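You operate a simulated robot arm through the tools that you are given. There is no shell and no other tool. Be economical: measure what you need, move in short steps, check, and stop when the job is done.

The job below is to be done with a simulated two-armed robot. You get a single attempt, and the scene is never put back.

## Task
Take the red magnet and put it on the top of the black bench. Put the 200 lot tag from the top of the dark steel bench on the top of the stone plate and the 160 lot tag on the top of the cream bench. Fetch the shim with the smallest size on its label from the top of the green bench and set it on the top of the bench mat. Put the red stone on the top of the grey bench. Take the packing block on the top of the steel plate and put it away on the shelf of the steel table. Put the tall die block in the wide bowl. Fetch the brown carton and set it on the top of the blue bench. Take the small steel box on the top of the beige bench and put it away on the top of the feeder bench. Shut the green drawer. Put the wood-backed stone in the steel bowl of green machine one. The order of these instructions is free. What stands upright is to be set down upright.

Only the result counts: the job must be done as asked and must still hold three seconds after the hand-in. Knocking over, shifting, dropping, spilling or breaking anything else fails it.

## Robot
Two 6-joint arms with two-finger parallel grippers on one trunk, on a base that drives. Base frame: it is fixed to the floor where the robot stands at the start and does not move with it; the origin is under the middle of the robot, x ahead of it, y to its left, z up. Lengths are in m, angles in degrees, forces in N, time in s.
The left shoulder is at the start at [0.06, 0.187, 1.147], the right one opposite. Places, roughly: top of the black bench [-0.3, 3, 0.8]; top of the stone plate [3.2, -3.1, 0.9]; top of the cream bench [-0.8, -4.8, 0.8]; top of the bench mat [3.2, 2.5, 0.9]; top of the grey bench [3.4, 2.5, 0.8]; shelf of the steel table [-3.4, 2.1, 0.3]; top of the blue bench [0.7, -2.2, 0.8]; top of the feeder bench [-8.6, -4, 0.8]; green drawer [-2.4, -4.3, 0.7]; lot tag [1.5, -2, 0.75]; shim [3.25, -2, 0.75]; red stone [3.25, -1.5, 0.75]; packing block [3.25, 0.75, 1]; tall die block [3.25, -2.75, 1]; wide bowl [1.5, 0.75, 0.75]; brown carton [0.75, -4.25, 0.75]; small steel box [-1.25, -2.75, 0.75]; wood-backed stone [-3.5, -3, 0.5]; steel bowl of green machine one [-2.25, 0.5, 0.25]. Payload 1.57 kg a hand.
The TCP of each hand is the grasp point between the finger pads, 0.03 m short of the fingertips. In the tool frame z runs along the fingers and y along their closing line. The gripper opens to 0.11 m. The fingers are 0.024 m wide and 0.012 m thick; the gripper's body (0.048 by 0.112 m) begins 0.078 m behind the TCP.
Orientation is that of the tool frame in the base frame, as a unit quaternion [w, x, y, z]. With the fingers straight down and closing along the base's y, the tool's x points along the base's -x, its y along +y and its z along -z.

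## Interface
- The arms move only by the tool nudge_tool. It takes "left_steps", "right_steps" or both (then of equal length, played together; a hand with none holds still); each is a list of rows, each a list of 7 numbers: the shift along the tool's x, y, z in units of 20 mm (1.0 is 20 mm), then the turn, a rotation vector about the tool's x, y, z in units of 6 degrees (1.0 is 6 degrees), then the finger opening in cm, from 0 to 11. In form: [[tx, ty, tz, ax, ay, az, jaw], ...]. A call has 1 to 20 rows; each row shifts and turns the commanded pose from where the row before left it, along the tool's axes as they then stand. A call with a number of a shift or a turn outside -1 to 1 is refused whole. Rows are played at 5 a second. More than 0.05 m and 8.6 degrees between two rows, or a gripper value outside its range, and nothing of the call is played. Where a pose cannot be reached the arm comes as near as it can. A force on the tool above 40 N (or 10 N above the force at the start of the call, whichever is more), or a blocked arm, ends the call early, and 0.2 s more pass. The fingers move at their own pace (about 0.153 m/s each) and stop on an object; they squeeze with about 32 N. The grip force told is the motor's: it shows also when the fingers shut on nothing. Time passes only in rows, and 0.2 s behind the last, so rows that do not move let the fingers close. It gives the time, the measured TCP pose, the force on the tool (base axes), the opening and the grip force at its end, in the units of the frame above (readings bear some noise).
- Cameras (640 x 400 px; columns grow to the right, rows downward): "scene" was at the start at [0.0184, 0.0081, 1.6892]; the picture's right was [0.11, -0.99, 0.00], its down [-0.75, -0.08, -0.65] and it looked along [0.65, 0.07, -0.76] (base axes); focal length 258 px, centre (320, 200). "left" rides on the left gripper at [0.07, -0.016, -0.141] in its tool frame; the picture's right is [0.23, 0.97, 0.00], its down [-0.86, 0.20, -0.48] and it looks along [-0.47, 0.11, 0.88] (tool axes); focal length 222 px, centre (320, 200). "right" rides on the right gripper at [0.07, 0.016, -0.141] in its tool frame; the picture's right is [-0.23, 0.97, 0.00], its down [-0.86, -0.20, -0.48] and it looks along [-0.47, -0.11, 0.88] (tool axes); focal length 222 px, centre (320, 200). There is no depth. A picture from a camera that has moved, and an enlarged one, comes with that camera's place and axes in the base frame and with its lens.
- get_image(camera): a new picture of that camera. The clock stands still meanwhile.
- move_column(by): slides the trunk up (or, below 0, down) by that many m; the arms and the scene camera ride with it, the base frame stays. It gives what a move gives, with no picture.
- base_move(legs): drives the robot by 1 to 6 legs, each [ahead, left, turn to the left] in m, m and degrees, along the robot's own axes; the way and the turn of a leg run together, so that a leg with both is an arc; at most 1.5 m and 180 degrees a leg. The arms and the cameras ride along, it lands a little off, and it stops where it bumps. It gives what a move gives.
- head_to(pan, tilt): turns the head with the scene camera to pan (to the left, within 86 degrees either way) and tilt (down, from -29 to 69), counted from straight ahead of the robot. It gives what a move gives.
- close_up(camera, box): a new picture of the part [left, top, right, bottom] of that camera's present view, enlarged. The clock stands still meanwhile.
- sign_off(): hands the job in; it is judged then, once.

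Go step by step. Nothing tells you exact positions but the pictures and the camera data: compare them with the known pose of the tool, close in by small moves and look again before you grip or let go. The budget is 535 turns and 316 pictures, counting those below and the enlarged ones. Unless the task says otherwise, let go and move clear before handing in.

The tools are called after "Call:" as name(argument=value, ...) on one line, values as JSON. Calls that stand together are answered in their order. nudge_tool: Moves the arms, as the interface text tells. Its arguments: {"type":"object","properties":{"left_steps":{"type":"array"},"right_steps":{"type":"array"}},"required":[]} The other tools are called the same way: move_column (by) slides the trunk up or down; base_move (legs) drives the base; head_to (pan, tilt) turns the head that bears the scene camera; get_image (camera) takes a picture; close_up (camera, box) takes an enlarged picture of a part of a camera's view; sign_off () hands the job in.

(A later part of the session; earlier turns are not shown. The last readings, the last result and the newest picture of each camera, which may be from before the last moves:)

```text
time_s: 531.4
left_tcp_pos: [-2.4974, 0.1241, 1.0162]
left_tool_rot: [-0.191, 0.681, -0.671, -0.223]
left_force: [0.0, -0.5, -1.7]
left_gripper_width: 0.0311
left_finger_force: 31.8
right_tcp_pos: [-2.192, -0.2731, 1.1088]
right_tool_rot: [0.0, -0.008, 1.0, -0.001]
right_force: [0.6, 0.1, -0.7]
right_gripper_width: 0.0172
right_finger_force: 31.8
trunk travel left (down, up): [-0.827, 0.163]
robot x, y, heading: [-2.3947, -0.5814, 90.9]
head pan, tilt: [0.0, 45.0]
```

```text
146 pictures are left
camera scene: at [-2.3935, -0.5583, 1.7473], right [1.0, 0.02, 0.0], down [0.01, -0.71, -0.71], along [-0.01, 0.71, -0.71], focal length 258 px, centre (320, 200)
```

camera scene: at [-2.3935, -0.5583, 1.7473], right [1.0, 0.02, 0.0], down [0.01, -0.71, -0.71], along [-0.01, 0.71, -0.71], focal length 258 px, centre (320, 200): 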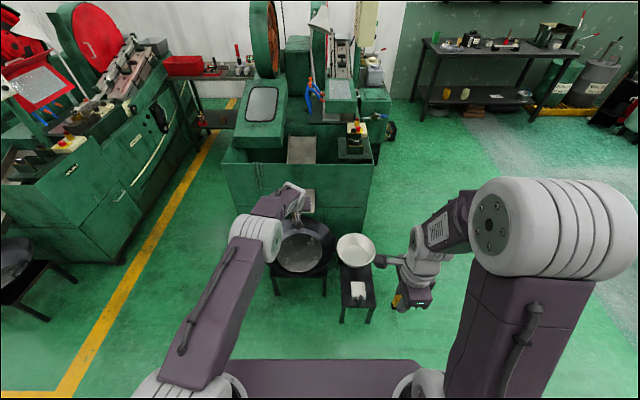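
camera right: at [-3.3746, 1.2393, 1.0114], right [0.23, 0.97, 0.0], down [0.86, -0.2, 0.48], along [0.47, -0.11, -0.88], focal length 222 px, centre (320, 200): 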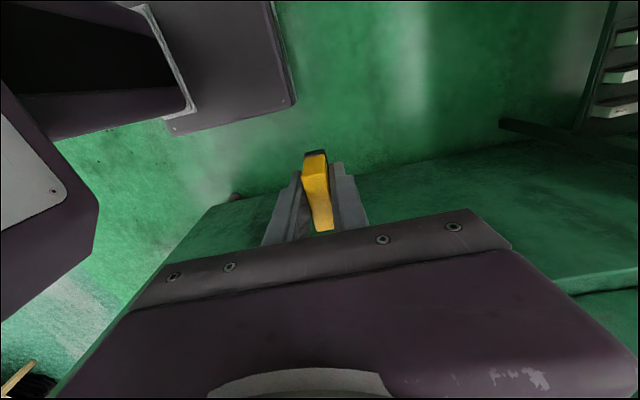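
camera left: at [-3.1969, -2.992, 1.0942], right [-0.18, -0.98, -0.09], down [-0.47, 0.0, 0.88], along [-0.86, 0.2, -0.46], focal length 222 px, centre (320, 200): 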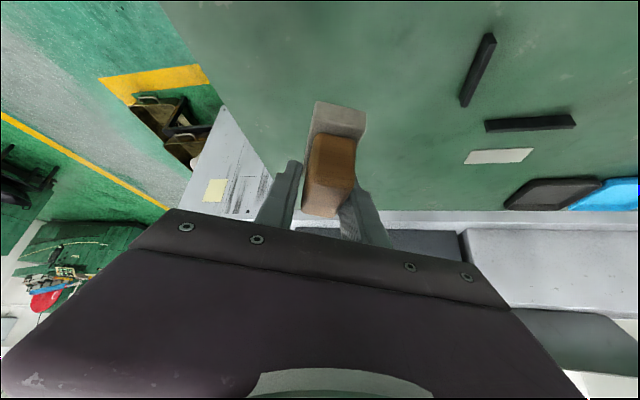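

The steel bowl is on the low stool at ≈(-2.17, 0.41). Shift right so the left hand faces it.

Call:
base_move(legs=[[0.1, -0.32, -0.9]])

Call:
move_column(by=-0.4)

Call:
get_image(camera="scene")

Call:
get_image(camera="left")

```text
time_s: 533.6
left_tcp_pos: [-2.1683, 0.2273, 1.0161]
left_tool_rot: [0.194, -0.675, 0.677, 0.22]
left_force: [-0.7, -0.6, -1.2]
left_gripper_width: 0.031
left_finger_force: 32.4
right_tcp_pos: [-1.8709, -0.1744, 1.1093]
right_tool_rot: [0.001, 0.001, 1.0, -0.001]
right_force: [0.9, 0.1, 0.1]
right_gripper_width: 0.0174
right_finger_force: 31.9
trunk travel left (down, up): [-0.827, 0.163]
robot x, y, heading: [-2.0779, -0.4753, 90.2]
head pan, tilt: [0.0, 45.0]
```

```text
time_s: 537.4
left_tcp_pos: [-2.167, 0.2274, 0.6165]
left_tool_rot: [0.193, -0.676, 0.676, 0.221]
left_force: [0.3, -0.2, -2.0]
left_gripper_width: 0.0313
left_finger_force: 31.9
right_tcp_pos: [-1.8696, -0.1752, 0.7088]
right_tool_rot: [0.0, -0.001, 1.0, -0.002]
right_force: [-0.4, 0.0, -2.2]
right_gripper_width: 0.0172
right_finger_force: 32.3
trunk travel left (down, up): [-0.427, 0.563]
robot x, y, heading: [-2.0774, -0.4805, 89.7]
head pan, tilt: [0.0, 45.0]
```

```text
145 pictures are left
camera scene: at [-2.0758, -0.4568, 1.3473], right [1.0, 0.0, 0.0], down [0.0, -0.71, -0.71], along [0.0, 0.71, -0.71], focal length 258 px, centre (320, 200)
```

scene: 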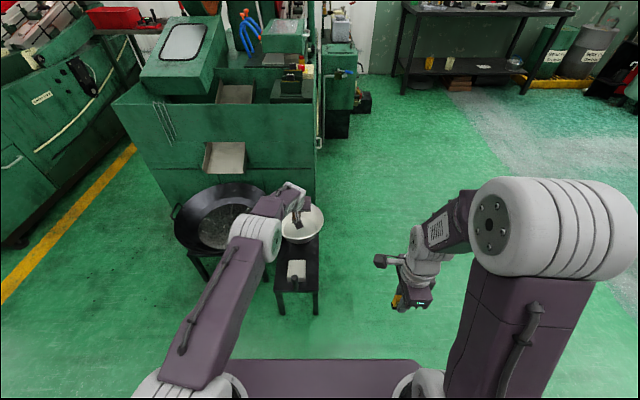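

```text
144 pictures are left
camera left: at [-2.1471, 0.0901, 0.6943], right [-0.98, -0.2, -0.09], down [-0.17, 0.44, 0.88], along [-0.14, 0.88, -0.46], focal length 222 px, centre (320, 200)
```

left: 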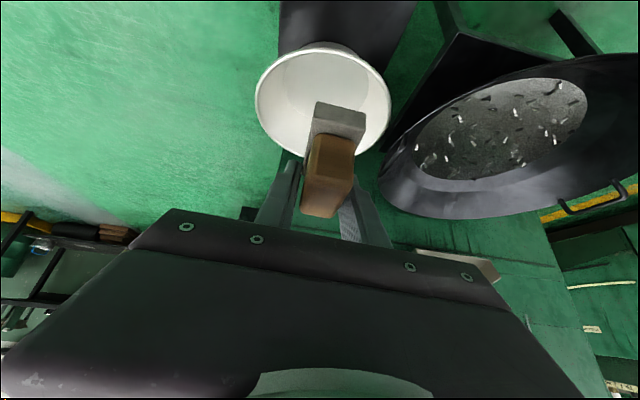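

Call:
close_up(camera="scene", box=[220, 170, 380, 320])

Call:
close_up(camera="left", box=[220, 0, 440, 180])

```text
2.67 times, centred on (300, 245) of scene
camera zoom: at [-2.0758, -0.4568, 1.3473], right [1.0, 0.0, 0.0], down [0.0, -0.71, -0.71], along [0.0, 0.71, -0.71], focal length 689 px, centre (373, 80)
```

zoom: 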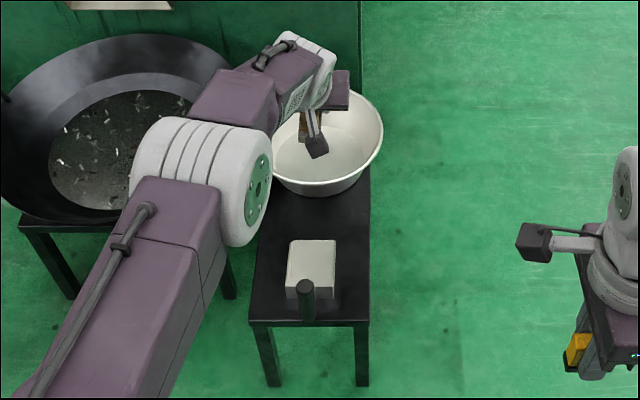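

```text
2.22 times, centred on (330, 90) of left
camera zoom: at [-2.1471, 0.0901, 0.6943], right [-0.98, -0.2, -0.09], down [-0.17, 0.44, 0.88], along [-0.14, 0.88, -0.46], focal length 494 px, centre (298, 444)
```

zoom: 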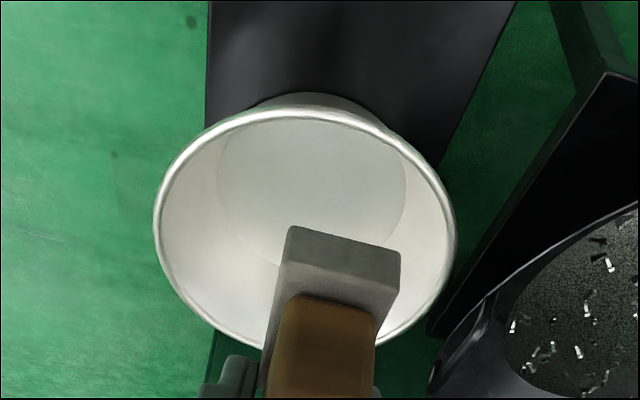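

Bowl bottom centre ≈(-2.18, 0.385). Move over it and lower stepwise.

Call:
base_move(legs=[[0.16, 0.012, 0]])

Call:
move_column(by=-0.2)

Call:
get_image(camera="left")

Call:
close_up(camera="scene", box=[220, 170, 380, 320])

```text
time_s: 538.9
left_tcp_pos: [-2.1803, 0.3888, 0.6158]
left_tool_rot: [0.193, -0.676, 0.676, 0.22]
left_force: [0.4, 0.1, -1.9]
left_gripper_width: 0.0313
left_finger_force: 31.8
right_tcp_pos: [-1.8809, -0.0117, 0.7088]
right_tool_rot: [-0.001, -0.001, 1.0, -0.003]
right_force: [0.0, -0.8, -1.7]
right_gripper_width: 0.0173
right_finger_force: 32.5
trunk travel left (down, up): [-0.427, 0.563]
robot x, y, heading: [-2.0879, -0.3156, 90.0]
head pan, tilt: [0.0, 45.0]
```

```text
time_s: 541.0
left_tcp_pos: [-2.1807, 0.3884, 0.4165]
left_tool_rot: [-0.193, 0.676, -0.676, -0.221]
left_force: [0.5, 0.4, -1.3]
left_gripper_width: 0.0314
left_finger_force: 31.5
right_tcp_pos: [-1.8831, -0.0147, 0.5084]
right_tool_rot: [0.0, 0.0, 1.0, -0.001]
right_force: [0.5, -0.3, -0.8]
right_gripper_width: 0.0174
right_finger_force: 32.3
trunk travel left (down, up): [-0.227, 0.763]
robot x, y, heading: [-2.0864, -0.3182, 90.2]
head pan, tilt: [0.0, 45.0]
```

```text
141 pictures are left
camera left: at [-2.1593, 0.2511, 0.4944], right [-0.98, -0.2, -0.09], down [-0.17, 0.44, 0.88], along [-0.14, 0.88, -0.46], focal length 222 px, centre (320, 200)
```

left: 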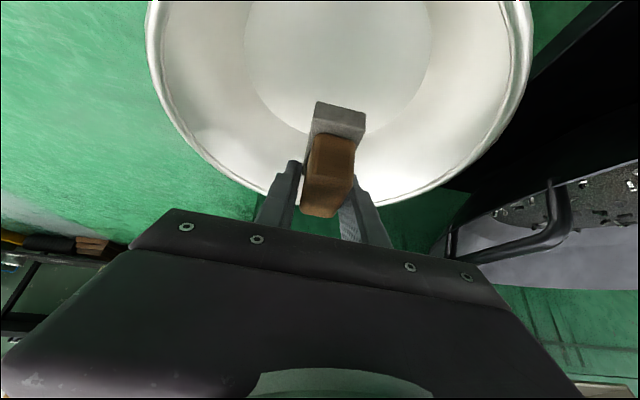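

```text
2.67 times, centred on (300, 245) of scene
camera zoom: at [-2.0877, -0.2958, 1.1473], right [1.0, 0.0, 0.0], down [0.0, -0.71, -0.71], along [0.0, 0.71, -0.71], focal length 689 px, centre (373, 80)
```

zoom: 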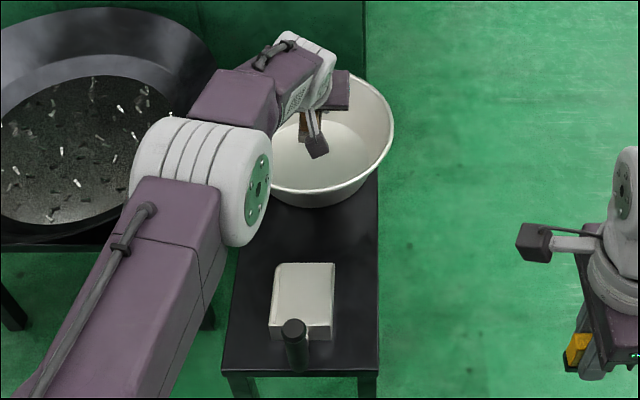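

Bowl centre ≈(-2.175, 0.395), rim ~0.36, bottom ~0.26. To keep the hand camera clear of the rim I reduce the tilt by 12°, then lower.

Call:
nudge_tool(left_steps=[[0, 0, 0, 0, 1, 0, 1], [0, 0, 0, 0, 1, 0, 1]])

Call:
get_image(camera="left")

```text
time_s: 541.6
left_tcp_pos: [-2.1812, 0.3623, 0.4183]
left_tool_rot: [-0.12, 0.696, -0.693, -0.148]
left_force: [-0.2, 0.3, -0.7]
left_gripper_width: 0.0314
left_finger_force: 31.7
left hand out of reach, approached as far as the arm can: row 1, 2
right_tcp_pos: [-1.8819, -0.0137, 0.5091]
right_tool_rot: [0.0, -0.001, 1.0, -0.002]
right_force: [0.0, -0.3, -2.1]
right_gripper_width: 0.0176
right_finger_force: 31.8
trunk travel left (down, up): [-0.227, 0.763]
robot x, y, heading: [-2.0878, -0.3154, 90.0]
head pan, tilt: [0.0, 45.0]
```

```text
139 pictures are left
camera left: at [-2.1605, 0.2445, 0.5237], right [-0.97, -0.22, -0.05], down [-0.18, 0.61, 0.77], along [-0.14, 0.76, -0.64], focal length 222 px, centre (320, 200)
```

left: 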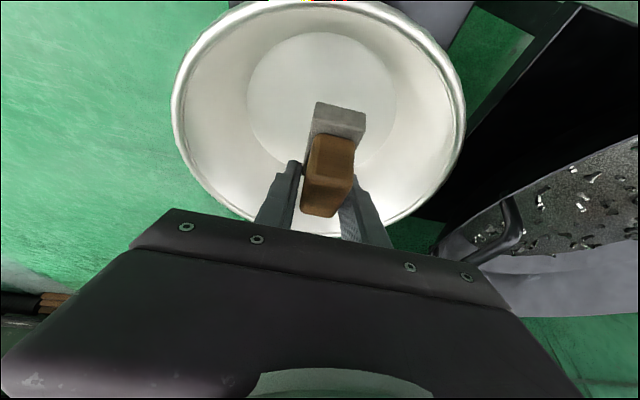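

Call:
base_move(legs=[[0.022, 0, 0]])

Call:
move_column(by=-0.08)

Call:
get_image(camera="left")

Call:
close_up(camera="scene", box=[240, 160, 360, 260])

```text
time_s: 542.4
left_tcp_pos: [-2.1822, 0.3847, 0.4184]
left_tool_rot: [-0.12, 0.696, -0.693, -0.148]
left_force: [0.6, -0.5, -0.9]
left_gripper_width: 0.0312
left_finger_force: 31.8
right_tcp_pos: [-1.8813, 0.0095, 0.5088]
right_tool_rot: [0.0, -0.001, 1.0, -0.002]
right_force: [0.5, -0.4, -1.2]
right_gripper_width: 0.0177
right_finger_force: 32.1
trunk travel left (down, up): [-0.227, 0.763]
robot x, y, heading: [-2.0897, -0.2948, 90.1]
head pan, tilt: [0.0, 45.0]
```

```text
time_s: 543.6
left_tcp_pos: [-2.1831, 0.3851, 0.3395]
left_tool_rot: [-0.121, 0.696, -0.693, -0.148]
left_force: [0.2, -0.2, -0.5]
left_gripper_width: 0.0314
left_finger_force: 31.8
right_tcp_pos: [-1.8822, 0.0081, 0.4285]
right_tool_rot: [0.001, 0.0, 1.0, -0.002]
right_force: [0.2, -0.6, -1.4]
right_gripper_width: 0.0173
right_finger_force: 32.3
trunk travel left (down, up): [-0.147, 0.843]
robot x, y, heading: [-2.0891, -0.2948, 90.0]
head pan, tilt: [0.0, 45.0]
```

```text
138 pictures are left
camera left: at [-2.1604, 0.2667, 0.444], right [-0.97, -0.22, -0.05], down [-0.18, 0.61, 0.77], along [-0.14, 0.76, -0.64], focal length 222 px, centre (320, 200)
```

left: 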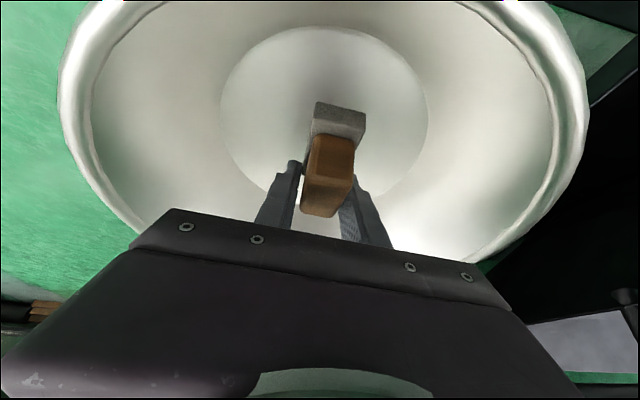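

```text
4.00 times, centred on (300, 210) of scene
camera zoom: at [-2.0877, -0.2738, 1.0673], right [1.0, 0.0, 0.0], down [0.0, -0.71, -0.71], along [0.0, 0.71, -0.71], focal length 1033 px, centre (400, 160)
```

zoom: 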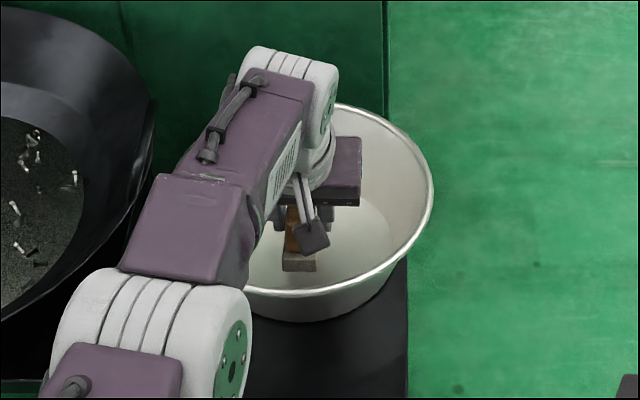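

Call:
move_column(by=-0.02)

Call:
move_column(by=-0.008)

Call:
move_column(by=-0.006)

Call:
get_image(camera="left")

```text
time_s: 544.3
left_tcp_pos: [-2.1807, 0.3852, 0.3221]
left_tool_rot: [-0.123, 0.695, -0.692, -0.149]
left_force: [-0.8, 0.8, 8.0]
left_gripper_width: 0.0313
left_finger_force: 31.8
right_tcp_pos: [-1.8825, 0.0088, 0.4097]
right_tool_rot: [0.0, 0.0, 1.0, -0.001]
right_force: [1.1, -0.2, -1.2]
right_gripper_width: 0.0175
right_finger_force: 31.5
trunk travel left (down, up): [-0.127, 0.863]
robot x, y, heading: [-2.0882, -0.2962, 90.1]
head pan, tilt: [0.0, 45.0]
```

```text
time_s: 544.8
left_tcp_pos: [-2.1825, 0.3848, 0.3176]
left_tool_rot: [-0.125, 0.695, -0.691, -0.152]
left_force: [-1.3, 0.5, 29.0]
left_gripper_width: 0.0311
left_finger_force: 31.9
right_tcp_pos: [-1.8812, 0.0067, 0.4039]
right_tool_rot: [0.0, -0.001, 1.0, 0.0]
right_force: [0.6, -0.5, -1.0]
right_gripper_width: 0.0174
right_finger_force: 32.0
trunk travel left (down, up): [-0.119, 0.871]
robot x, y, heading: [-2.0875, -0.2947, 90.2]
head pan, tilt: [0.0, 45.0]
```

```text
time_s: 545.2
left_tcp_pos: [-2.1816, 0.3885, 0.3165]
left_tool_rot: [-0.128, 0.694, -0.691, -0.155]
left_force: [0.7, -0.8, 17.0]
left_gripper_width: 0.0314
left_finger_force: 32.2
right_tcp_pos: [-1.8813, 0.0071, 0.3989]
right_tool_rot: [0.0, -0.002, 1.0, 0.001]
right_force: [0.0, 0.5, -1.5]
right_gripper_width: 0.0171
right_finger_force: 32.2
trunk travel left (down, up): [-0.116, 0.874]
robot x, y, heading: [-2.0892, -0.2981, 89.9]
head pan, tilt: [0.0, 45.0]
stopped: the force on the tool passed its limit (the readings are from after the stop); the commanded pose is now the measured one
```

```text
136 pictures are left
camera left: at [-2.1599, 0.2682, 0.4197], right [-0.97, -0.22, -0.06], down [-0.18, 0.6, 0.78], along [-0.14, 0.77, -0.62], focal length 222 px, centre (320, 200)
```

left: 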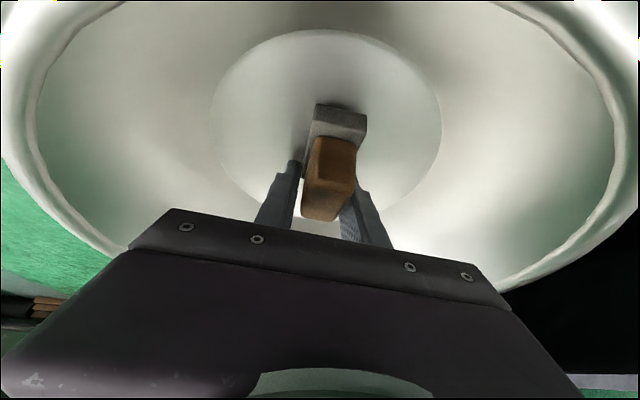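

The stone touches the bowl bottom. Release and rise.

Call:
nudge_tool(left_steps=[[0, 0, -0.05, 0, 0, 0, 5], [0, 0, 0, 0, 0, 0, 6], [0, 0, 0, 0, 0, 0, 6]])

Call:
get_image(camera="left")

Call:
move_column(by=0.3)

Call:
get_image(camera="left")

```text
time_s: 546.0
left_tcp_pos: [-2.1808, 0.3869, 0.3163]
left_tool_rot: [-0.127, 0.695, -0.691, -0.153]
left_force: [-8.7, 7.1, 24.7]
left_gripper_width: 0.0518
left_finger_force: 0.0
right_tcp_pos: [-1.8814, 0.0063, 0.3999]
right_tool_rot: [0.0, -0.002, 1.0, 0.0]
right_force: [0.0, 0.5, -1.8]
right_gripper_width: 0.0174
right_finger_force: 32.1
trunk travel left (down, up): [-0.116, 0.874]
robot x, y, heading: [-2.0878, -0.2931, 90.2]
head pan, tilt: [0.0, 45.0]
```

```text
135 pictures are left
camera left: at [-2.1606, 0.2674, 0.4202], right [-0.97, -0.22, -0.05], down [-0.18, 0.6, 0.78], along [-0.14, 0.77, -0.62], focal length 222 px, centre (320, 200)
```

left: 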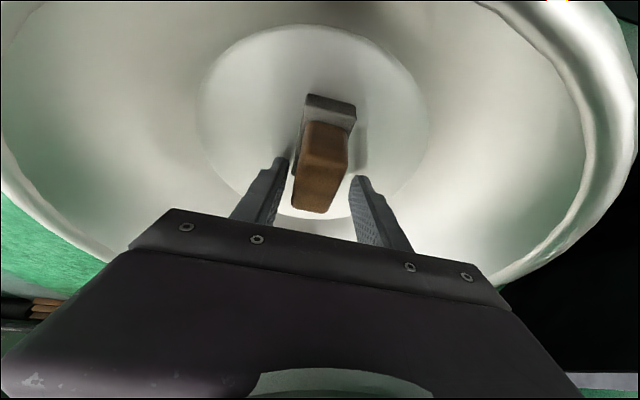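

```text
time_s: 549.0
left_tcp_pos: [-2.1827, 0.3871, 0.6124]
left_tool_rot: [-0.124, 0.696, -0.692, -0.15]
left_force: [0.1, -0.9, 0.3]
left_gripper_width: 0.06
left_finger_force: 0.1
right_tcp_pos: [-1.8821, 0.0075, 0.6977]
right_tool_rot: [0.0, -0.001, 1.0, -0.002]
right_force: [0.3, 0.2, -1.4]
right_gripper_width: 0.0169
right_finger_force: 31.9
trunk travel left (down, up): [-0.416, 0.574]
robot x, y, heading: [-2.0878, -0.299, 90.1]
head pan, tilt: [0.0, 45.0]
```

```text
134 pictures are left
camera left: at [-2.1602, 0.2677, 0.717], right [-0.97, -0.22, -0.05], down [-0.18, 0.61, 0.78], along [-0.14, 0.76, -0.63], focal length 222 px, centre (320, 200)
```

left: 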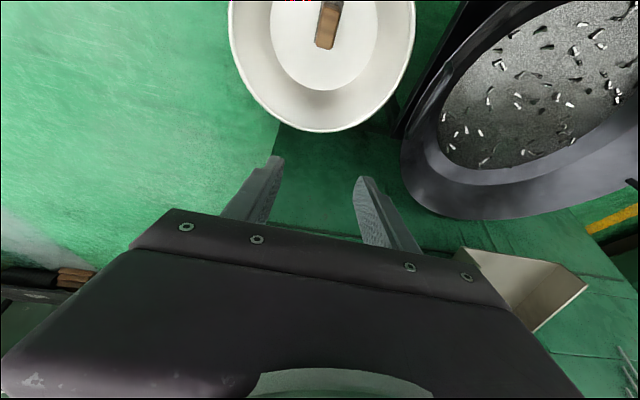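

Call:
base_move(legs=[[-0.35, 0, 0]])

Call:
move_column(by=0.4)

Call:
close_up(camera="scene", box=[240, 170, 360, 270])

```text
time_s: 551.3
left_tcp_pos: [-2.1833, 0.0343, 0.6138]
left_tool_rot: [-0.126, 0.696, -0.69, -0.15]
left_force: [0.7, 0.2, -0.9]
left_gripper_width: 0.06
left_finger_force: 0.0
right_tcp_pos: [-1.8822, -0.3422, 0.6977]
right_tool_rot: [0.0, -0.003, 1.0, -0.002]
right_force: [0.0, -0.5, -1.9]
right_gripper_width: 0.0173
right_finger_force: 32.2
trunk travel left (down, up): [-0.416, 0.574]
robot x, y, heading: [-2.0889, -0.6485, 90.6]
head pan, tilt: [0.0, 45.0]
```

```text
time_s: 555.1
left_tcp_pos: [-2.1837, 0.0355, 1.0124]
left_tool_rot: [-0.123, 0.697, -0.69, -0.151]
left_force: [0.3, -0.4, 0.2]
left_gripper_width: 0.0598
left_finger_force: 0.0
right_tcp_pos: [-1.8827, -0.3415, 1.0975]
right_tool_rot: [0.0, -0.003, 1.0, -0.002]
right_force: [0.3, -0.2, -1.0]
right_gripper_width: 0.0176
right_finger_force: 31.9
trunk travel left (down, up): [-0.816, 0.174]
robot x, y, heading: [-2.0891, -0.6414, 90.2]
head pan, tilt: [0.0, 45.0]
```

```text
4.00 times, centred on (300, 220) of scene
camera zoom: at [-2.0871, -0.6247, 1.7366], right [1.0, 0.0, 0.0], down [0.0, -0.71, -0.71], along [0.0, 0.71, -0.71], focal length 1033 px, centre (400, 120)
```

zoom: 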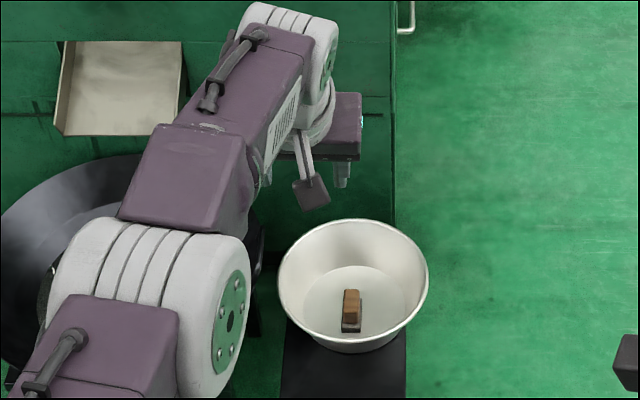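

Stone stands upright in the bowl. Straighten the left hand and drive to the aisle between the beige and cream benches.

Call:
nudge_tool(left_steps=[[0.5, 0.5, 0, 0, 1, 0, 8], [0.5, 0.5, 0, 0, 1, 0, 8], [0.5, 0.5, 0, 0, 1, 0, 8], [0.7, 0.5, 0, 0, 0.8, 0, 8], [1, 0.5, -0.5, 0, 0, 0, 8], [1, 0.5, -0.5, 0, 0, 0, 8], [1, 0.5, -0.5, 0, 0, 0, 8], [1, 0.5, -0.5, 0, 0, 0, 8]])

Call:
base_move(legs=[[0, 0, 90], [0, 0, 90], [0, -0.48, 0], [1.5, 0, 0], [1.45, 0, 0], [0, 0, 90]])

Call:
head_to(pan=0, tilt=35)

Call:
get_image(camera="scene")

Call:
head_to(pan=-80, tilt=40)

Call:
get_image(camera="scene")

```text
time_s: 556.9
left_tcp_pos: [-2.2646, -0.1341, 1.0521]
left_tool_rot: [0.015, 0.712, -0.702, -0.011]
left_force: [0.5, -0.3, -0.5]
left_gripper_width: 0.0799
left_finger_force: 0.0
left hand out of reach, approached as far as the arm can: row 1, 2, 3, 4
right_tcp_pos: [-1.8826, -0.3441, 1.0985]
right_tool_rot: [0.001, -0.002, 1.0, -0.001]
right_force: [0.4, -0.2, -1.1]
right_gripper_width: 0.0172
right_finger_force: 31.9
trunk travel left (down, up): [-0.816, 0.174]
robot x, y, heading: [-2.0914, -0.6478, 90.0]
head pan, tilt: [0.0, 45.0]
```

```text
time_s: 585.0
left_tcp_pos: [-2.1436, -3.4297, 1.0514]
left_tool_rot: [-0.003, 0.014, 1.0, 0.019]
left_force: [0.2, 0.0, 0.2]
left_gripper_width: 0.0803
left_finger_force: 0.0
right_tcp_pos: [-2.373, -3.8032, 1.0986]
right_tool_rot: [-0.001, 0.721, 0.693, -0.001]
right_force: [-0.1, 0.1, -1.6]
right_gripper_width: 0.0172
right_finger_force: 31.6
trunk travel left (down, up): [-0.816, 0.174]
robot x, y, heading: [-2.6656, -3.583, -2.4]
head pan, tilt: [0.0, 45.0]
```

```text
time_s: 585.7
left_tcp_pos: [-2.1447, -3.4297, 1.05]
left_tool_rot: [-0.003, 0.015, 1.0, 0.018]
left_force: [0.4, 0.0, 0.1]
left_gripper_width: 0.08
left_finger_force: 0.0
right_tcp_pos: [-2.3716, -3.8028, 1.0986]
right_tool_rot: [-0.002, 0.721, 0.693, -0.002]
right_force: [0.1, -0.1, -0.8]
right_gripper_width: 0.0173
right_finger_force: 32.0
trunk travel left (down, up): [-0.816, 0.174]
robot x, y, heading: [-2.6635, -3.5833, -2.5]
head pan, tilt: [0.0, 35.0]
```

```text
132 pictures are left
camera scene: at [-2.6364, -3.5847, 1.7514], right [-0.04, -1.0, 0.0], down [-0.57, 0.02, -0.82], along [0.82, -0.03, -0.57], focal length 258 px, centre (320, 200)
```

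scene: 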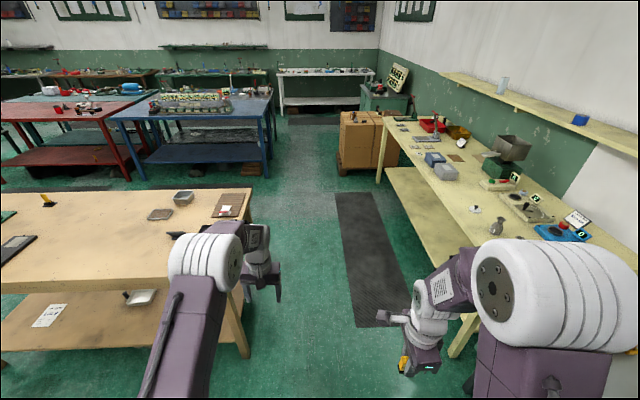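

```text
time_s: 587.2
left_tcp_pos: [-2.1443, -3.4307, 1.0509]
left_tool_rot: [-0.002, 0.015, 1.0, 0.018]
left_force: [0.8, 0.6, -1.1]
left_gripper_width: 0.0802
left_finger_force: 0.1
right_tcp_pos: [-2.3714, -3.803, 1.0979]
right_tool_rot: [-0.001, 0.721, 0.693, -0.001]
right_force: [-0.1, 0.0, -1.8]
right_gripper_width: 0.0176
right_finger_force: 32.1
trunk travel left (down, up): [-0.816, 0.174]
robot x, y, heading: [-2.6603, -3.5861, -2.6]
head pan, tilt: [-80.0, 40.0]
```

```text
131 pictures are left
camera scene: at [-2.713, -3.6653, 1.744], right [-0.99, -0.13, 0.0], down [-0.09, 0.64, -0.77], along [0.1, -0.76, -0.64], focal length 258 px, centre (320, 200)
```

scene: 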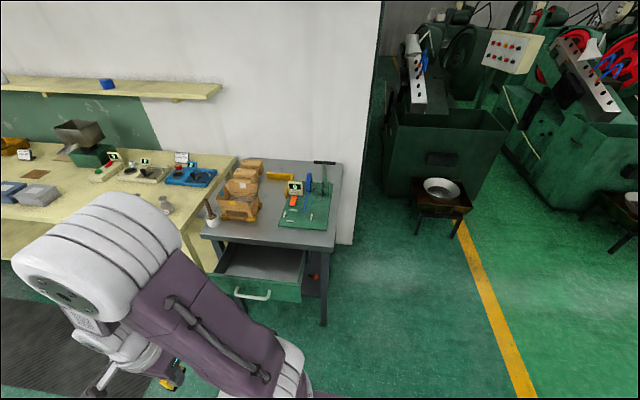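

The drawer front stands ~0.13 m open at ≈(-2.39, -4.25). First, the tag: drive along the aisle and face the cream bench.

Call:
base_move(legs=[[1.2, 0, 2.5], [0, 0, -90]])

Call:
head_to(pan=0, tilt=45)

Call:
get_image(camera="scene")

Call:
get_image(camera="right")

```text
time_s: 597.1
left_tcp_pos: [-1.2794, -4.115, 1.0516]
left_tool_rot: [0.011, 0.698, 0.716, 0.015]
left_force: [-0.3, 0.0, -0.1]
left_gripper_width: 0.0801
left_finger_force: 0.1
right_tcp_pos: [-1.6646, -3.9103, 1.0986]
right_tool_rot: [-0.001, 1.0, 0.008, 0.0]
right_force: [0.2, -0.4, -1.1]
right_gripper_width: 0.0175
right_finger_force: 32.1
trunk travel left (down, up): [-0.816, 0.174]
robot x, y, heading: [-1.4585, -3.6014, -89.0]
head pan, tilt: [-80.0, 40.0]
```

```text
time_s: 598.7
left_tcp_pos: [-1.2803, -4.1156, 1.0512]
left_tool_rot: [0.011, 0.698, 0.716, 0.015]
left_force: [0.0, -0.3, 0.6]
left_gripper_width: 0.0801
left_finger_force: 0.0
right_tcp_pos: [-1.6648, -3.9093, 1.0989]
right_tool_rot: [-0.002, 1.0, 0.008, 0.0]
right_force: [0.0, 0.6, -2.1]
right_gripper_width: 0.0172
right_finger_force: 32.6
trunk travel left (down, up): [-0.816, 0.174]
robot x, y, heading: [-1.4595, -3.6026, -89.3]
head pan, tilt: [0.0, 45.0]
```

```text
130 pictures are left
camera scene: at [-1.4604, -3.6254, 1.7367], right [-1.0, -0.01, 0.0], down [-0.01, 0.71, -0.71], along [0.01, -0.71, -0.71], focal length 258 px, centre (320, 200)
```

scene: 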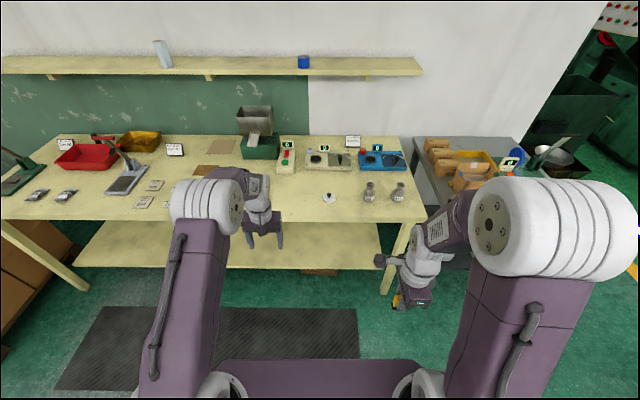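

```text
129 pictures are left
camera right: at [-1.5953, -3.9255, 1.2409], right [-0.21, -0.98, 0.0], down [-0.86, 0.18, 0.48], along [-0.47, 0.1, -0.88], focal length 222 px, centre (320, 200)
```

right: 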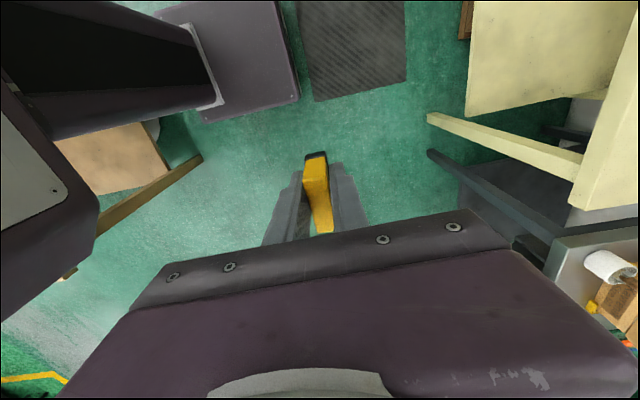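

Free spot on the cream bench front around x≈-1.37. Shift left, extend the right arm, approach.

Call:
base_move(legs=[[0, 0.25, -1.0]])

Call:
nudge_tool(right_steps=[[0, 1, 0, 0, 0, 0, 0.3], [0, 1, 0, 0, 0, 0, 0.3], [0, 1, 0, 0, 0, 0, 0.3], [0, 1, 0, 0, 0, 0, 0.3], [0, 1, 0, 0, 0, 0, 0.3], [0, 1, 0, 0, 0, 0, 0.3], [0, 1, 0, 0, 0, 0, 0.3], [0, 1, 0, 0, 0, 0, 0.3]])

Call:
base_move(legs=[[0.36, 0, 0]])

Call:
get_image(camera="right")

Call:
get_image(camera="scene")

```text
time_s: 600.5
left_tcp_pos: [-1.0388, -4.1167, 1.0517]
left_tool_rot: [0.012, 0.703, 0.711, 0.015]
left_force: [-0.3, -0.1, 0.6]
left_gripper_width: 0.0802
left_finger_force: 0.0
right_tcp_pos: [-1.4193, -3.9038, 1.0981]
right_tool_rot: [-0.002, 1.0, 0.0, 0.0]
right_force: [0.0, 0.0, -1.6]
right_gripper_width: 0.0174
right_finger_force: 31.8
trunk travel left (down, up): [-0.816, 0.174]
robot x, y, heading: [-1.2111, -3.6009, -90.1]
head pan, tilt: [0.0, 45.0]
```

```text
time_s: 602.3
left_tcp_pos: [-1.0372, -4.1173, 1.0501]
left_tool_rot: [0.012, 0.703, 0.711, 0.015]
left_force: [-0.2, -0.2, 0.7]
left_gripper_width: 0.0799
left_finger_force: 0.2
right_tcp_pos: [-1.4185, -4.0647, 1.0981]
right_tool_rot: [-0.002, 1.0, 0.0, 0.0]
right_force: [-0.2, -0.1, -1.7]
right_gripper_width: 0.0173
right_finger_force: 32.3
trunk travel left (down, up): [-0.816, 0.174]
robot x, y, heading: [-1.2086, -3.6013, -90.1]
head pan, tilt: [0.0, 45.0]
```

```text
time_s: 604.6
left_tcp_pos: [-1.0392, -4.4768, 1.051]
left_tool_rot: [0.011, 0.704, 0.71, 0.015]
left_force: [-0.5, 1.2, -0.2]
left_gripper_width: 0.0799
left_finger_force: 0.1
right_tcp_pos: [-1.4206, -4.4233, 1.0992]
right_tool_rot: [-0.001, 1.0, -0.001, 0.0]
right_force: [0.0, 1.0, -1.0]
right_gripper_width: 0.0174
right_finger_force: 31.9
trunk travel left (down, up): [-0.816, 0.174]
robot x, y, heading: [-1.2143, -3.9634, -90.2]
head pan, tilt: [0.0, 45.0]
```

```text
128 pictures are left
camera right: at [-1.3509, -4.4404, 1.2413], right [-0.23, -0.97, 0.0], down [-0.85, 0.2, 0.48], along [-0.47, 0.11, -0.88], focal length 222 px, centre (320, 200)
```

right: 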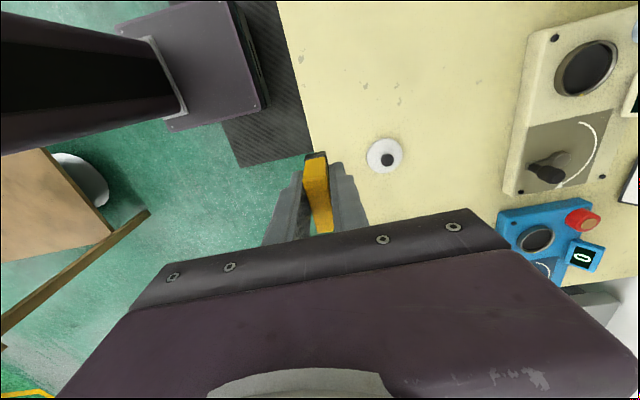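

```text
127 pictures are left
camera scene: at [-1.2107, -3.9824, 1.7367], right [-1.0, 0.0, 0.0], down [0.0, 0.71, -0.71], along [0.0, -0.71, -0.71], focal length 258 px, centre (320, 200)
```

scene: 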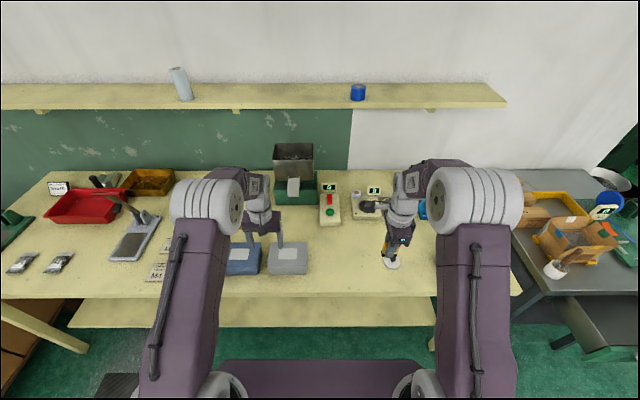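

Place the tag at ≈(-1.36, -4.47); lower only the right hand.

Call:
nudge_tool(right_steps=[[1, 0.8, 0, 0, 0, 0, 0.3], [1, 0.8, 0, 0, 0, 0, 0.3], [1, 0.7, 0, 0, 0, 0, 0.3], [0, 0, 1, 0, 0, 0, 0.3], [0, 0, 1, 0, 0, 0, 0.3], [0, 0, 1, 0, 0, 0, 0.3], [0, 0, 1, 0, 0, 0, 0.3], [0, 0, 1, 0, 0, 0, 0.3], [0, 0, 1, 0, 0, 0, 0.3], [0, 0, 1, 0, 0, 0, 0.3], [0, 0, 1, 0, 0, 0, 0.3], [0, 0, 1, 0, 0, 0, 0.3]])

Call:
get_image(camera="right")

```text
time_s: 607.2
left_tcp_pos: [-1.0398, -4.4787, 1.0516]
left_tool_rot: [0.01, 0.704, 0.71, 0.015]
left_force: [0.7, 0.6, -0.4]
left_gripper_width: 0.0802
left_finger_force: 0.0
right_tcp_pos: [-1.3607, -4.4705, 0.9179]
right_tool_rot: [-0.002, 1.0, -0.001, 0.0]
right_force: [-1.2, -0.1, -0.7]
right_gripper_width: 0.0172
right_finger_force: 32.1
trunk travel left (down, up): [-0.816, 0.174]
robot x, y, heading: [-1.2074, -3.9655, -90.0]
head pan, tilt: [0.0, 45.0]
```

```text
126 pictures are left
camera right: at [-1.2909, -4.4875, 1.0601], right [-0.23, -0.97, 0.0], down [-0.85, 0.2, 0.48], along [-0.47, 0.11, -0.88], focal length 222 px, centre (320, 200)
```

right: 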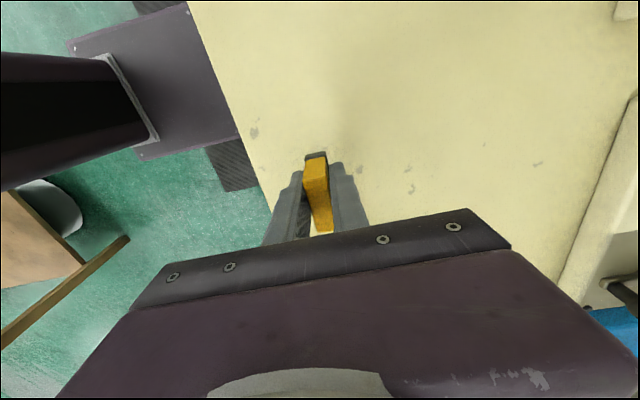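

Call:
nudge_tool(right_steps=[[0, 0, 0.6, 0, 0, 0, 0.3], [0, 0, 0.4, 0, 0, 0, 0.3], [0, 0, 0.2, 0, 0, 0, 0.3], [0, 0, 0.15, 0, 0, 0, 0.3]])

Call:
nudge_tool(right_steps=[[0, 0, 0.1, 0, 0, 0, 0.3], [0, 0, 0.1, 0, 0, 0, 0.3]])

```text
time_s: 608.2
left_tcp_pos: [-1.0388, -4.4781, 1.0512]
left_tool_rot: [0.011, 0.704, 0.71, 0.016]
left_force: [0.6, -0.3, -0.1]
left_gripper_width: 0.0797
left_finger_force: 0.1
right_tcp_pos: [-1.3595, -4.4682, 0.8919]
right_tool_rot: [-0.002, 1.0, -0.001, -0.001]
right_force: [0.0, -0.4, -2.3]
right_gripper_width: 0.0175
right_finger_force: 31.6
trunk travel left (down, up): [-0.816, 0.174]
robot x, y, heading: [-1.2105, -3.9618, -90.3]
head pan, tilt: [0.0, 45.0]
```

```text
time_s: 608.8
left_tcp_pos: [-1.0377, -4.4758, 1.0514]
left_tool_rot: [0.011, 0.704, 0.71, 0.014]
left_force: [-0.1, -0.6, -0.3]
left_gripper_width: 0.0801
left_finger_force: 0.0
right_tcp_pos: [-1.3601, -4.4698, 0.8893]
right_tool_rot: [0.001, 1.0, -0.002, 0.0]
right_force: [-1.2, 1.0, 16.9]
right_gripper_width: 0.0172
right_finger_force: 32.1
trunk travel left (down, up): [-0.816, 0.174]
robot x, y, heading: [-1.2072, -3.9627, -90.0]
head pan, tilt: [0.0, 45.0]
```

Contact. Release and rise.

Call:
nudge_tool(right_steps=[[0, 0, -0.06, 0, 0, 0, 0.3], [0, 0, 0, 0, 0, 0, 4], [0, 0, 0, 0, 0, 0, 4], [0, 0, -0.5, 0, 0, 0, 4], [0, 0, -1, 0, 0, 0, 4], [0, 0, -1, 0, 0, 0, 4], [0, 0, -1, 0, 0, 0, 4], [0, 0, -1, 0, 0, 0, 4], [0, 0, -1, 0, 0, 0, 4], [0, 0, -1, 0, 0, 0, 4], [0, 0, -1, 0, 0, 0, 4], [0, 0, -1, 0, 0, 0, 4]])

Call:
get_image(camera="right")

```text
time_s: 611.4
left_tcp_pos: [-1.0393, -4.4758, 1.0528]
left_tool_rot: [0.011, 0.704, 0.71, 0.014]
left_force: [0.0, -0.2, -0.2]
left_gripper_width: 0.0798
left_finger_force: 0.2
right_tcp_pos: [-1.3585, -4.4696, 1.0579]
right_tool_rot: [-0.001, 1.0, -0.001, 0.0]
right_force: [0.3, 0.4, 0.2]
right_gripper_width: 0.0402
right_finger_force: 0.2
trunk travel left (down, up): [-0.816, 0.174]
robot x, y, heading: [-1.2103, -3.962, -90.4]
head pan, tilt: [0.0, 45.0]
```

```text
125 pictures are left
camera right: at [-1.2907, -4.4871, 1.2005], right [-0.23, -0.97, 0.0], down [-0.85, 0.2, 0.48], along [-0.47, 0.11, -0.88], focal length 222 px, centre (320, 200)
```

right: 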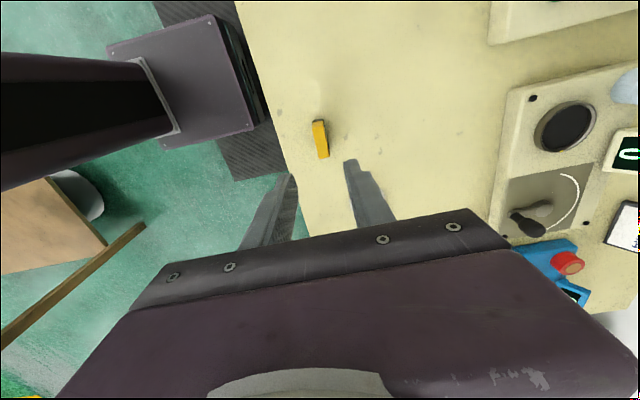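

Tag 160 stands on the cream bench. Now turn to the beige bench for the small steel box.

Call:
base_move(legs=[[-0.36, 0, 0], [0, 0, 90], [0, 0, 90], [0, -0.1, 0]])

Call:
get_image(camera="scene")

Call:
get_image(camera="left")

```text
time_s: 622.1
left_tcp_pos: [-1.2754, -3.0836, 1.0517]
left_tool_rot: [-0.014, -0.705, 0.709, 0.011]
left_force: [-1.0, 0.7, 0.4]
left_gripper_width: 0.0799
left_finger_force: 0.1
right_tcp_pos: [-0.9558, -3.0954, 1.0583]
right_tool_rot: [0.001, 0.008, 1.0, -0.002]
right_force: [0.0, -0.3, 0.3]
right_gripper_width: 0.0402
right_finger_force: 0.1
trunk travel left (down, up): [-0.816, 0.174]
robot x, y, heading: [-1.1089, -3.5986, 89.0]
head pan, tilt: [0.0, 45.0]
```

```text
124 pictures are left
camera scene: at [-1.1108, -3.5798, 1.7367], right [1.0, -0.02, 0.0], down [-0.01, -0.71, -0.71], along [0.01, 0.71, -0.71], focal length 258 px, centre (320, 200)
```

scene: 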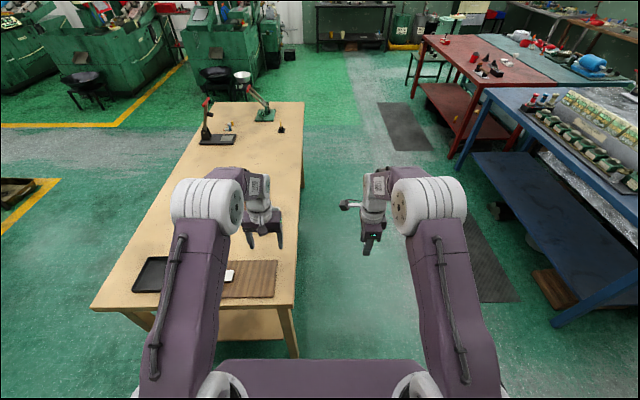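

```text
123 pictures are left
camera left: at [-1.2562, -3.1525, 1.1926], right [-0.97, -0.22, 0.03], down [-0.18, 0.86, 0.48], along [-0.14, 0.46, -0.88], focal length 222 px, centre (320, 200)
```

left: 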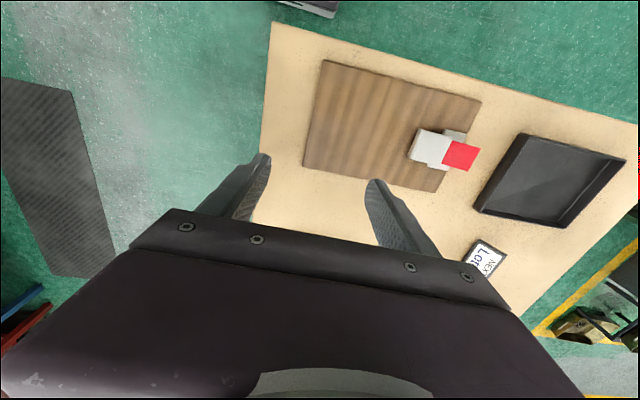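

The box is near the bench's east edge, so I'll approach from the east side facing -x.

Call:
base_move(legs=[[0, -0.42, 1], [0.75, 0, 0], [0, 0, 90]])

Call:
get_image(camera="scene")

Call:
get_image(camera="left")

Call:
get_image(camera="right")

```text
time_s: 632.2
left_tcp_pos: [-1.2059, -3.0245, 1.051]
left_tool_rot: [0.018, 1.0, 0.008, 0.002]
left_force: [0.2, 0.1, -0.3]
left_gripper_width: 0.08
left_finger_force: 0.0
right_tcp_pos: [-1.1985, -2.7039, 1.0574]
right_tool_rot: [-0.002, 0.708, -0.706, 0.001]
right_force: [-0.3, 1.0, 0.5]
right_gripper_width: 0.0398
right_finger_force: 0.0
trunk travel left (down, up): [-0.816, 0.174]
robot x, y, heading: [-0.6935, -2.8487, -179.8]
head pan, tilt: [0.0, 45.0]
```

```text
122 pictures are left
camera scene: at [-0.711, -2.8497, 1.7367], right [0.0, 1.0, 0.0], down [0.71, 0.0, -0.71], along [-0.71, 0.0, -0.71], focal length 258 px, centre (320, 200)
```

scene: 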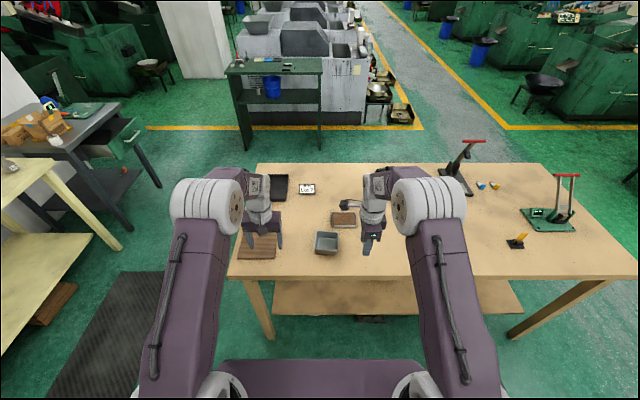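

```text
121 pictures are left
camera left: at [-1.1368, -3.0025, 1.1929], right [0.24, -0.97, 0.04], down [-0.86, -0.19, 0.48], along [-0.46, -0.15, -0.88], focal length 222 px, centre (320, 200)
```

left: 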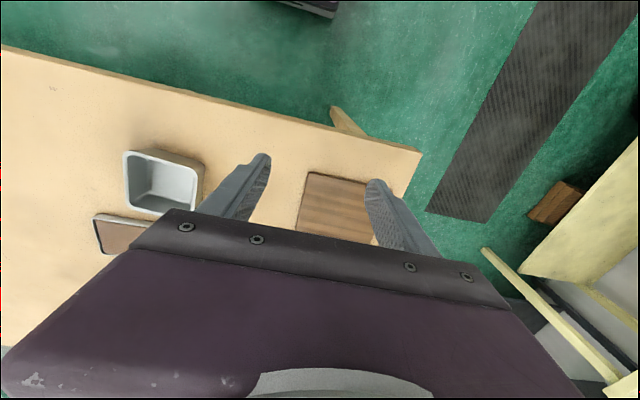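

```text
120 pictures are left
camera right: at [-1.2166, -2.7741, 1.2002], right [-0.97, 0.22, 0.0], down [0.2, 0.86, 0.48], along [0.11, 0.47, -0.88], focal length 222 px, centre (320, 200)
```

right: 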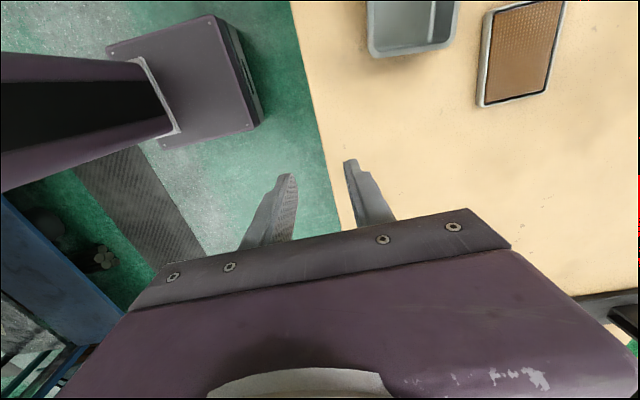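

Call:
close_up(camera="left", box=[80, 130, 240, 230])

Call:
close_up(camera="scene", box=[280, 200, 380, 270])

```text
4.00 times, centred on (160, 180) of left
camera zoom: at [-1.1368, -3.0025, 1.1929], right [0.24, -0.97, 0.04], down [-0.86, -0.19, 0.48], along [-0.46, -0.15, -0.88], focal length 888 px, centre (960, 280)
```

zoom: 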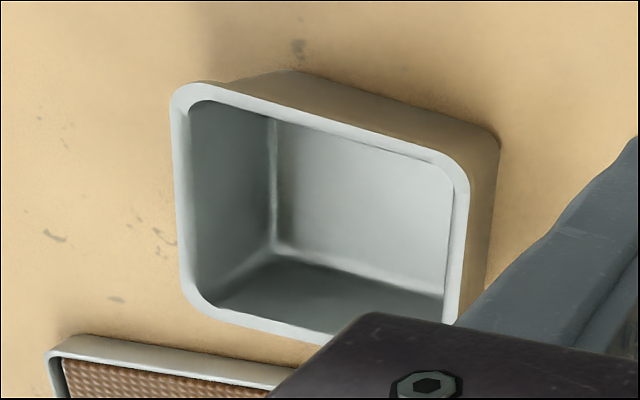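

```text
5.71 times, centred on (330, 235) of scene
camera zoom: at [-0.711, -2.8497, 1.7367], right [0.0, 1.0, 0.0], down [0.71, 0.0, -0.71], along [-0.71, 0.0, -0.71], focal length 1476 px, centre (263, 0)
```

zoom: 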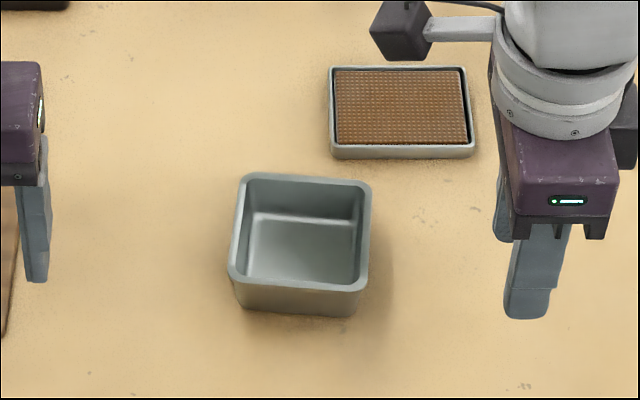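

Box is ~0.085 × 0.093 m, centre ≈(-1.318, -2.822). I'll grip it across x with the right hand, fully opened.

Call:
base_move(legs=[[0.09, 0, 0]])

Call:
nudge_tool(right_steps=[[1, 0.25, 0, 0, 0, 0, 11], [1, 0.25, 0, 0, 0, 0, 11], [1, 0.25, 0, 0, 0, 0, 11], [1, 0.25, 0, 0, 0, 0, 11], [1, 0.25, 0, 0, 0, 0, 11], [0.9, 0.25, 0, 0, 0, 0, 11]])

Call:
get_image(camera="right")

```text
time_s: 633.3
left_tcp_pos: [-1.2935, -3.0246, 1.0521]
left_tool_rot: [0.018, 1.0, 0.006, 0.002]
left_force: [0.5, -0.2, -0.1]
left_gripper_width: 0.0799
left_finger_force: 0.0
right_tcp_pos: [-1.2876, -2.7035, 1.0599]
right_tool_rot: [-0.001, 0.709, -0.706, 0.001]
right_force: [0.3, 0.0, 1.2]
right_gripper_width: 0.0401
right_finger_force: 0.1
trunk travel left (down, up): [-0.816, 0.174]
robot x, y, heading: [-0.78, -2.8497, -180.0]
head pan, tilt: [0.0, 45.0]
```

```text
time_s: 634.7
left_tcp_pos: [-1.2969, -3.0257, 1.0504]
left_tool_rot: [0.017, 1.0, 0.006, 0.003]
left_force: [-0.5, -0.7, -0.1]
left_gripper_width: 0.0802
left_finger_force: 0.1
right_tcp_pos: [-1.3198, -2.8231, 1.0583]
right_tool_rot: [-0.002, 0.708, -0.707, 0.001]
right_force: [-0.6, -0.6, 0.2]
right_gripper_width: 0.1099
right_finger_force: 0.1
trunk travel left (down, up): [-0.816, 0.174]
robot x, y, heading: [-0.7789, -2.849, 180.1]
head pan, tilt: [0.0, 45.0]
```

```text
117 pictures are left
camera right: at [-1.3374, -2.8928, 1.1995], right [-0.97, 0.23, 0.0], down [0.2, 0.85, 0.48], along [0.11, 0.47, -0.88], focal length 222 px, centre (320, 200)
```

right: 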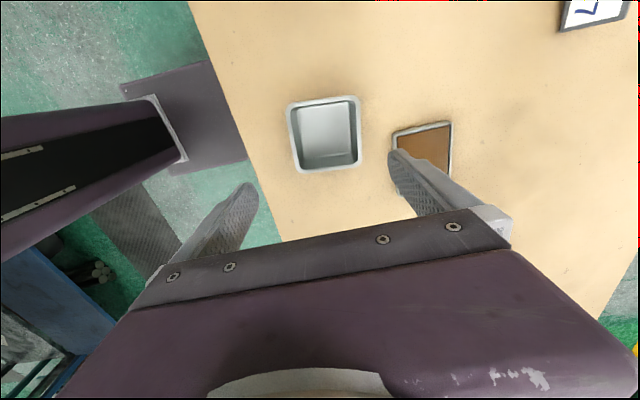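

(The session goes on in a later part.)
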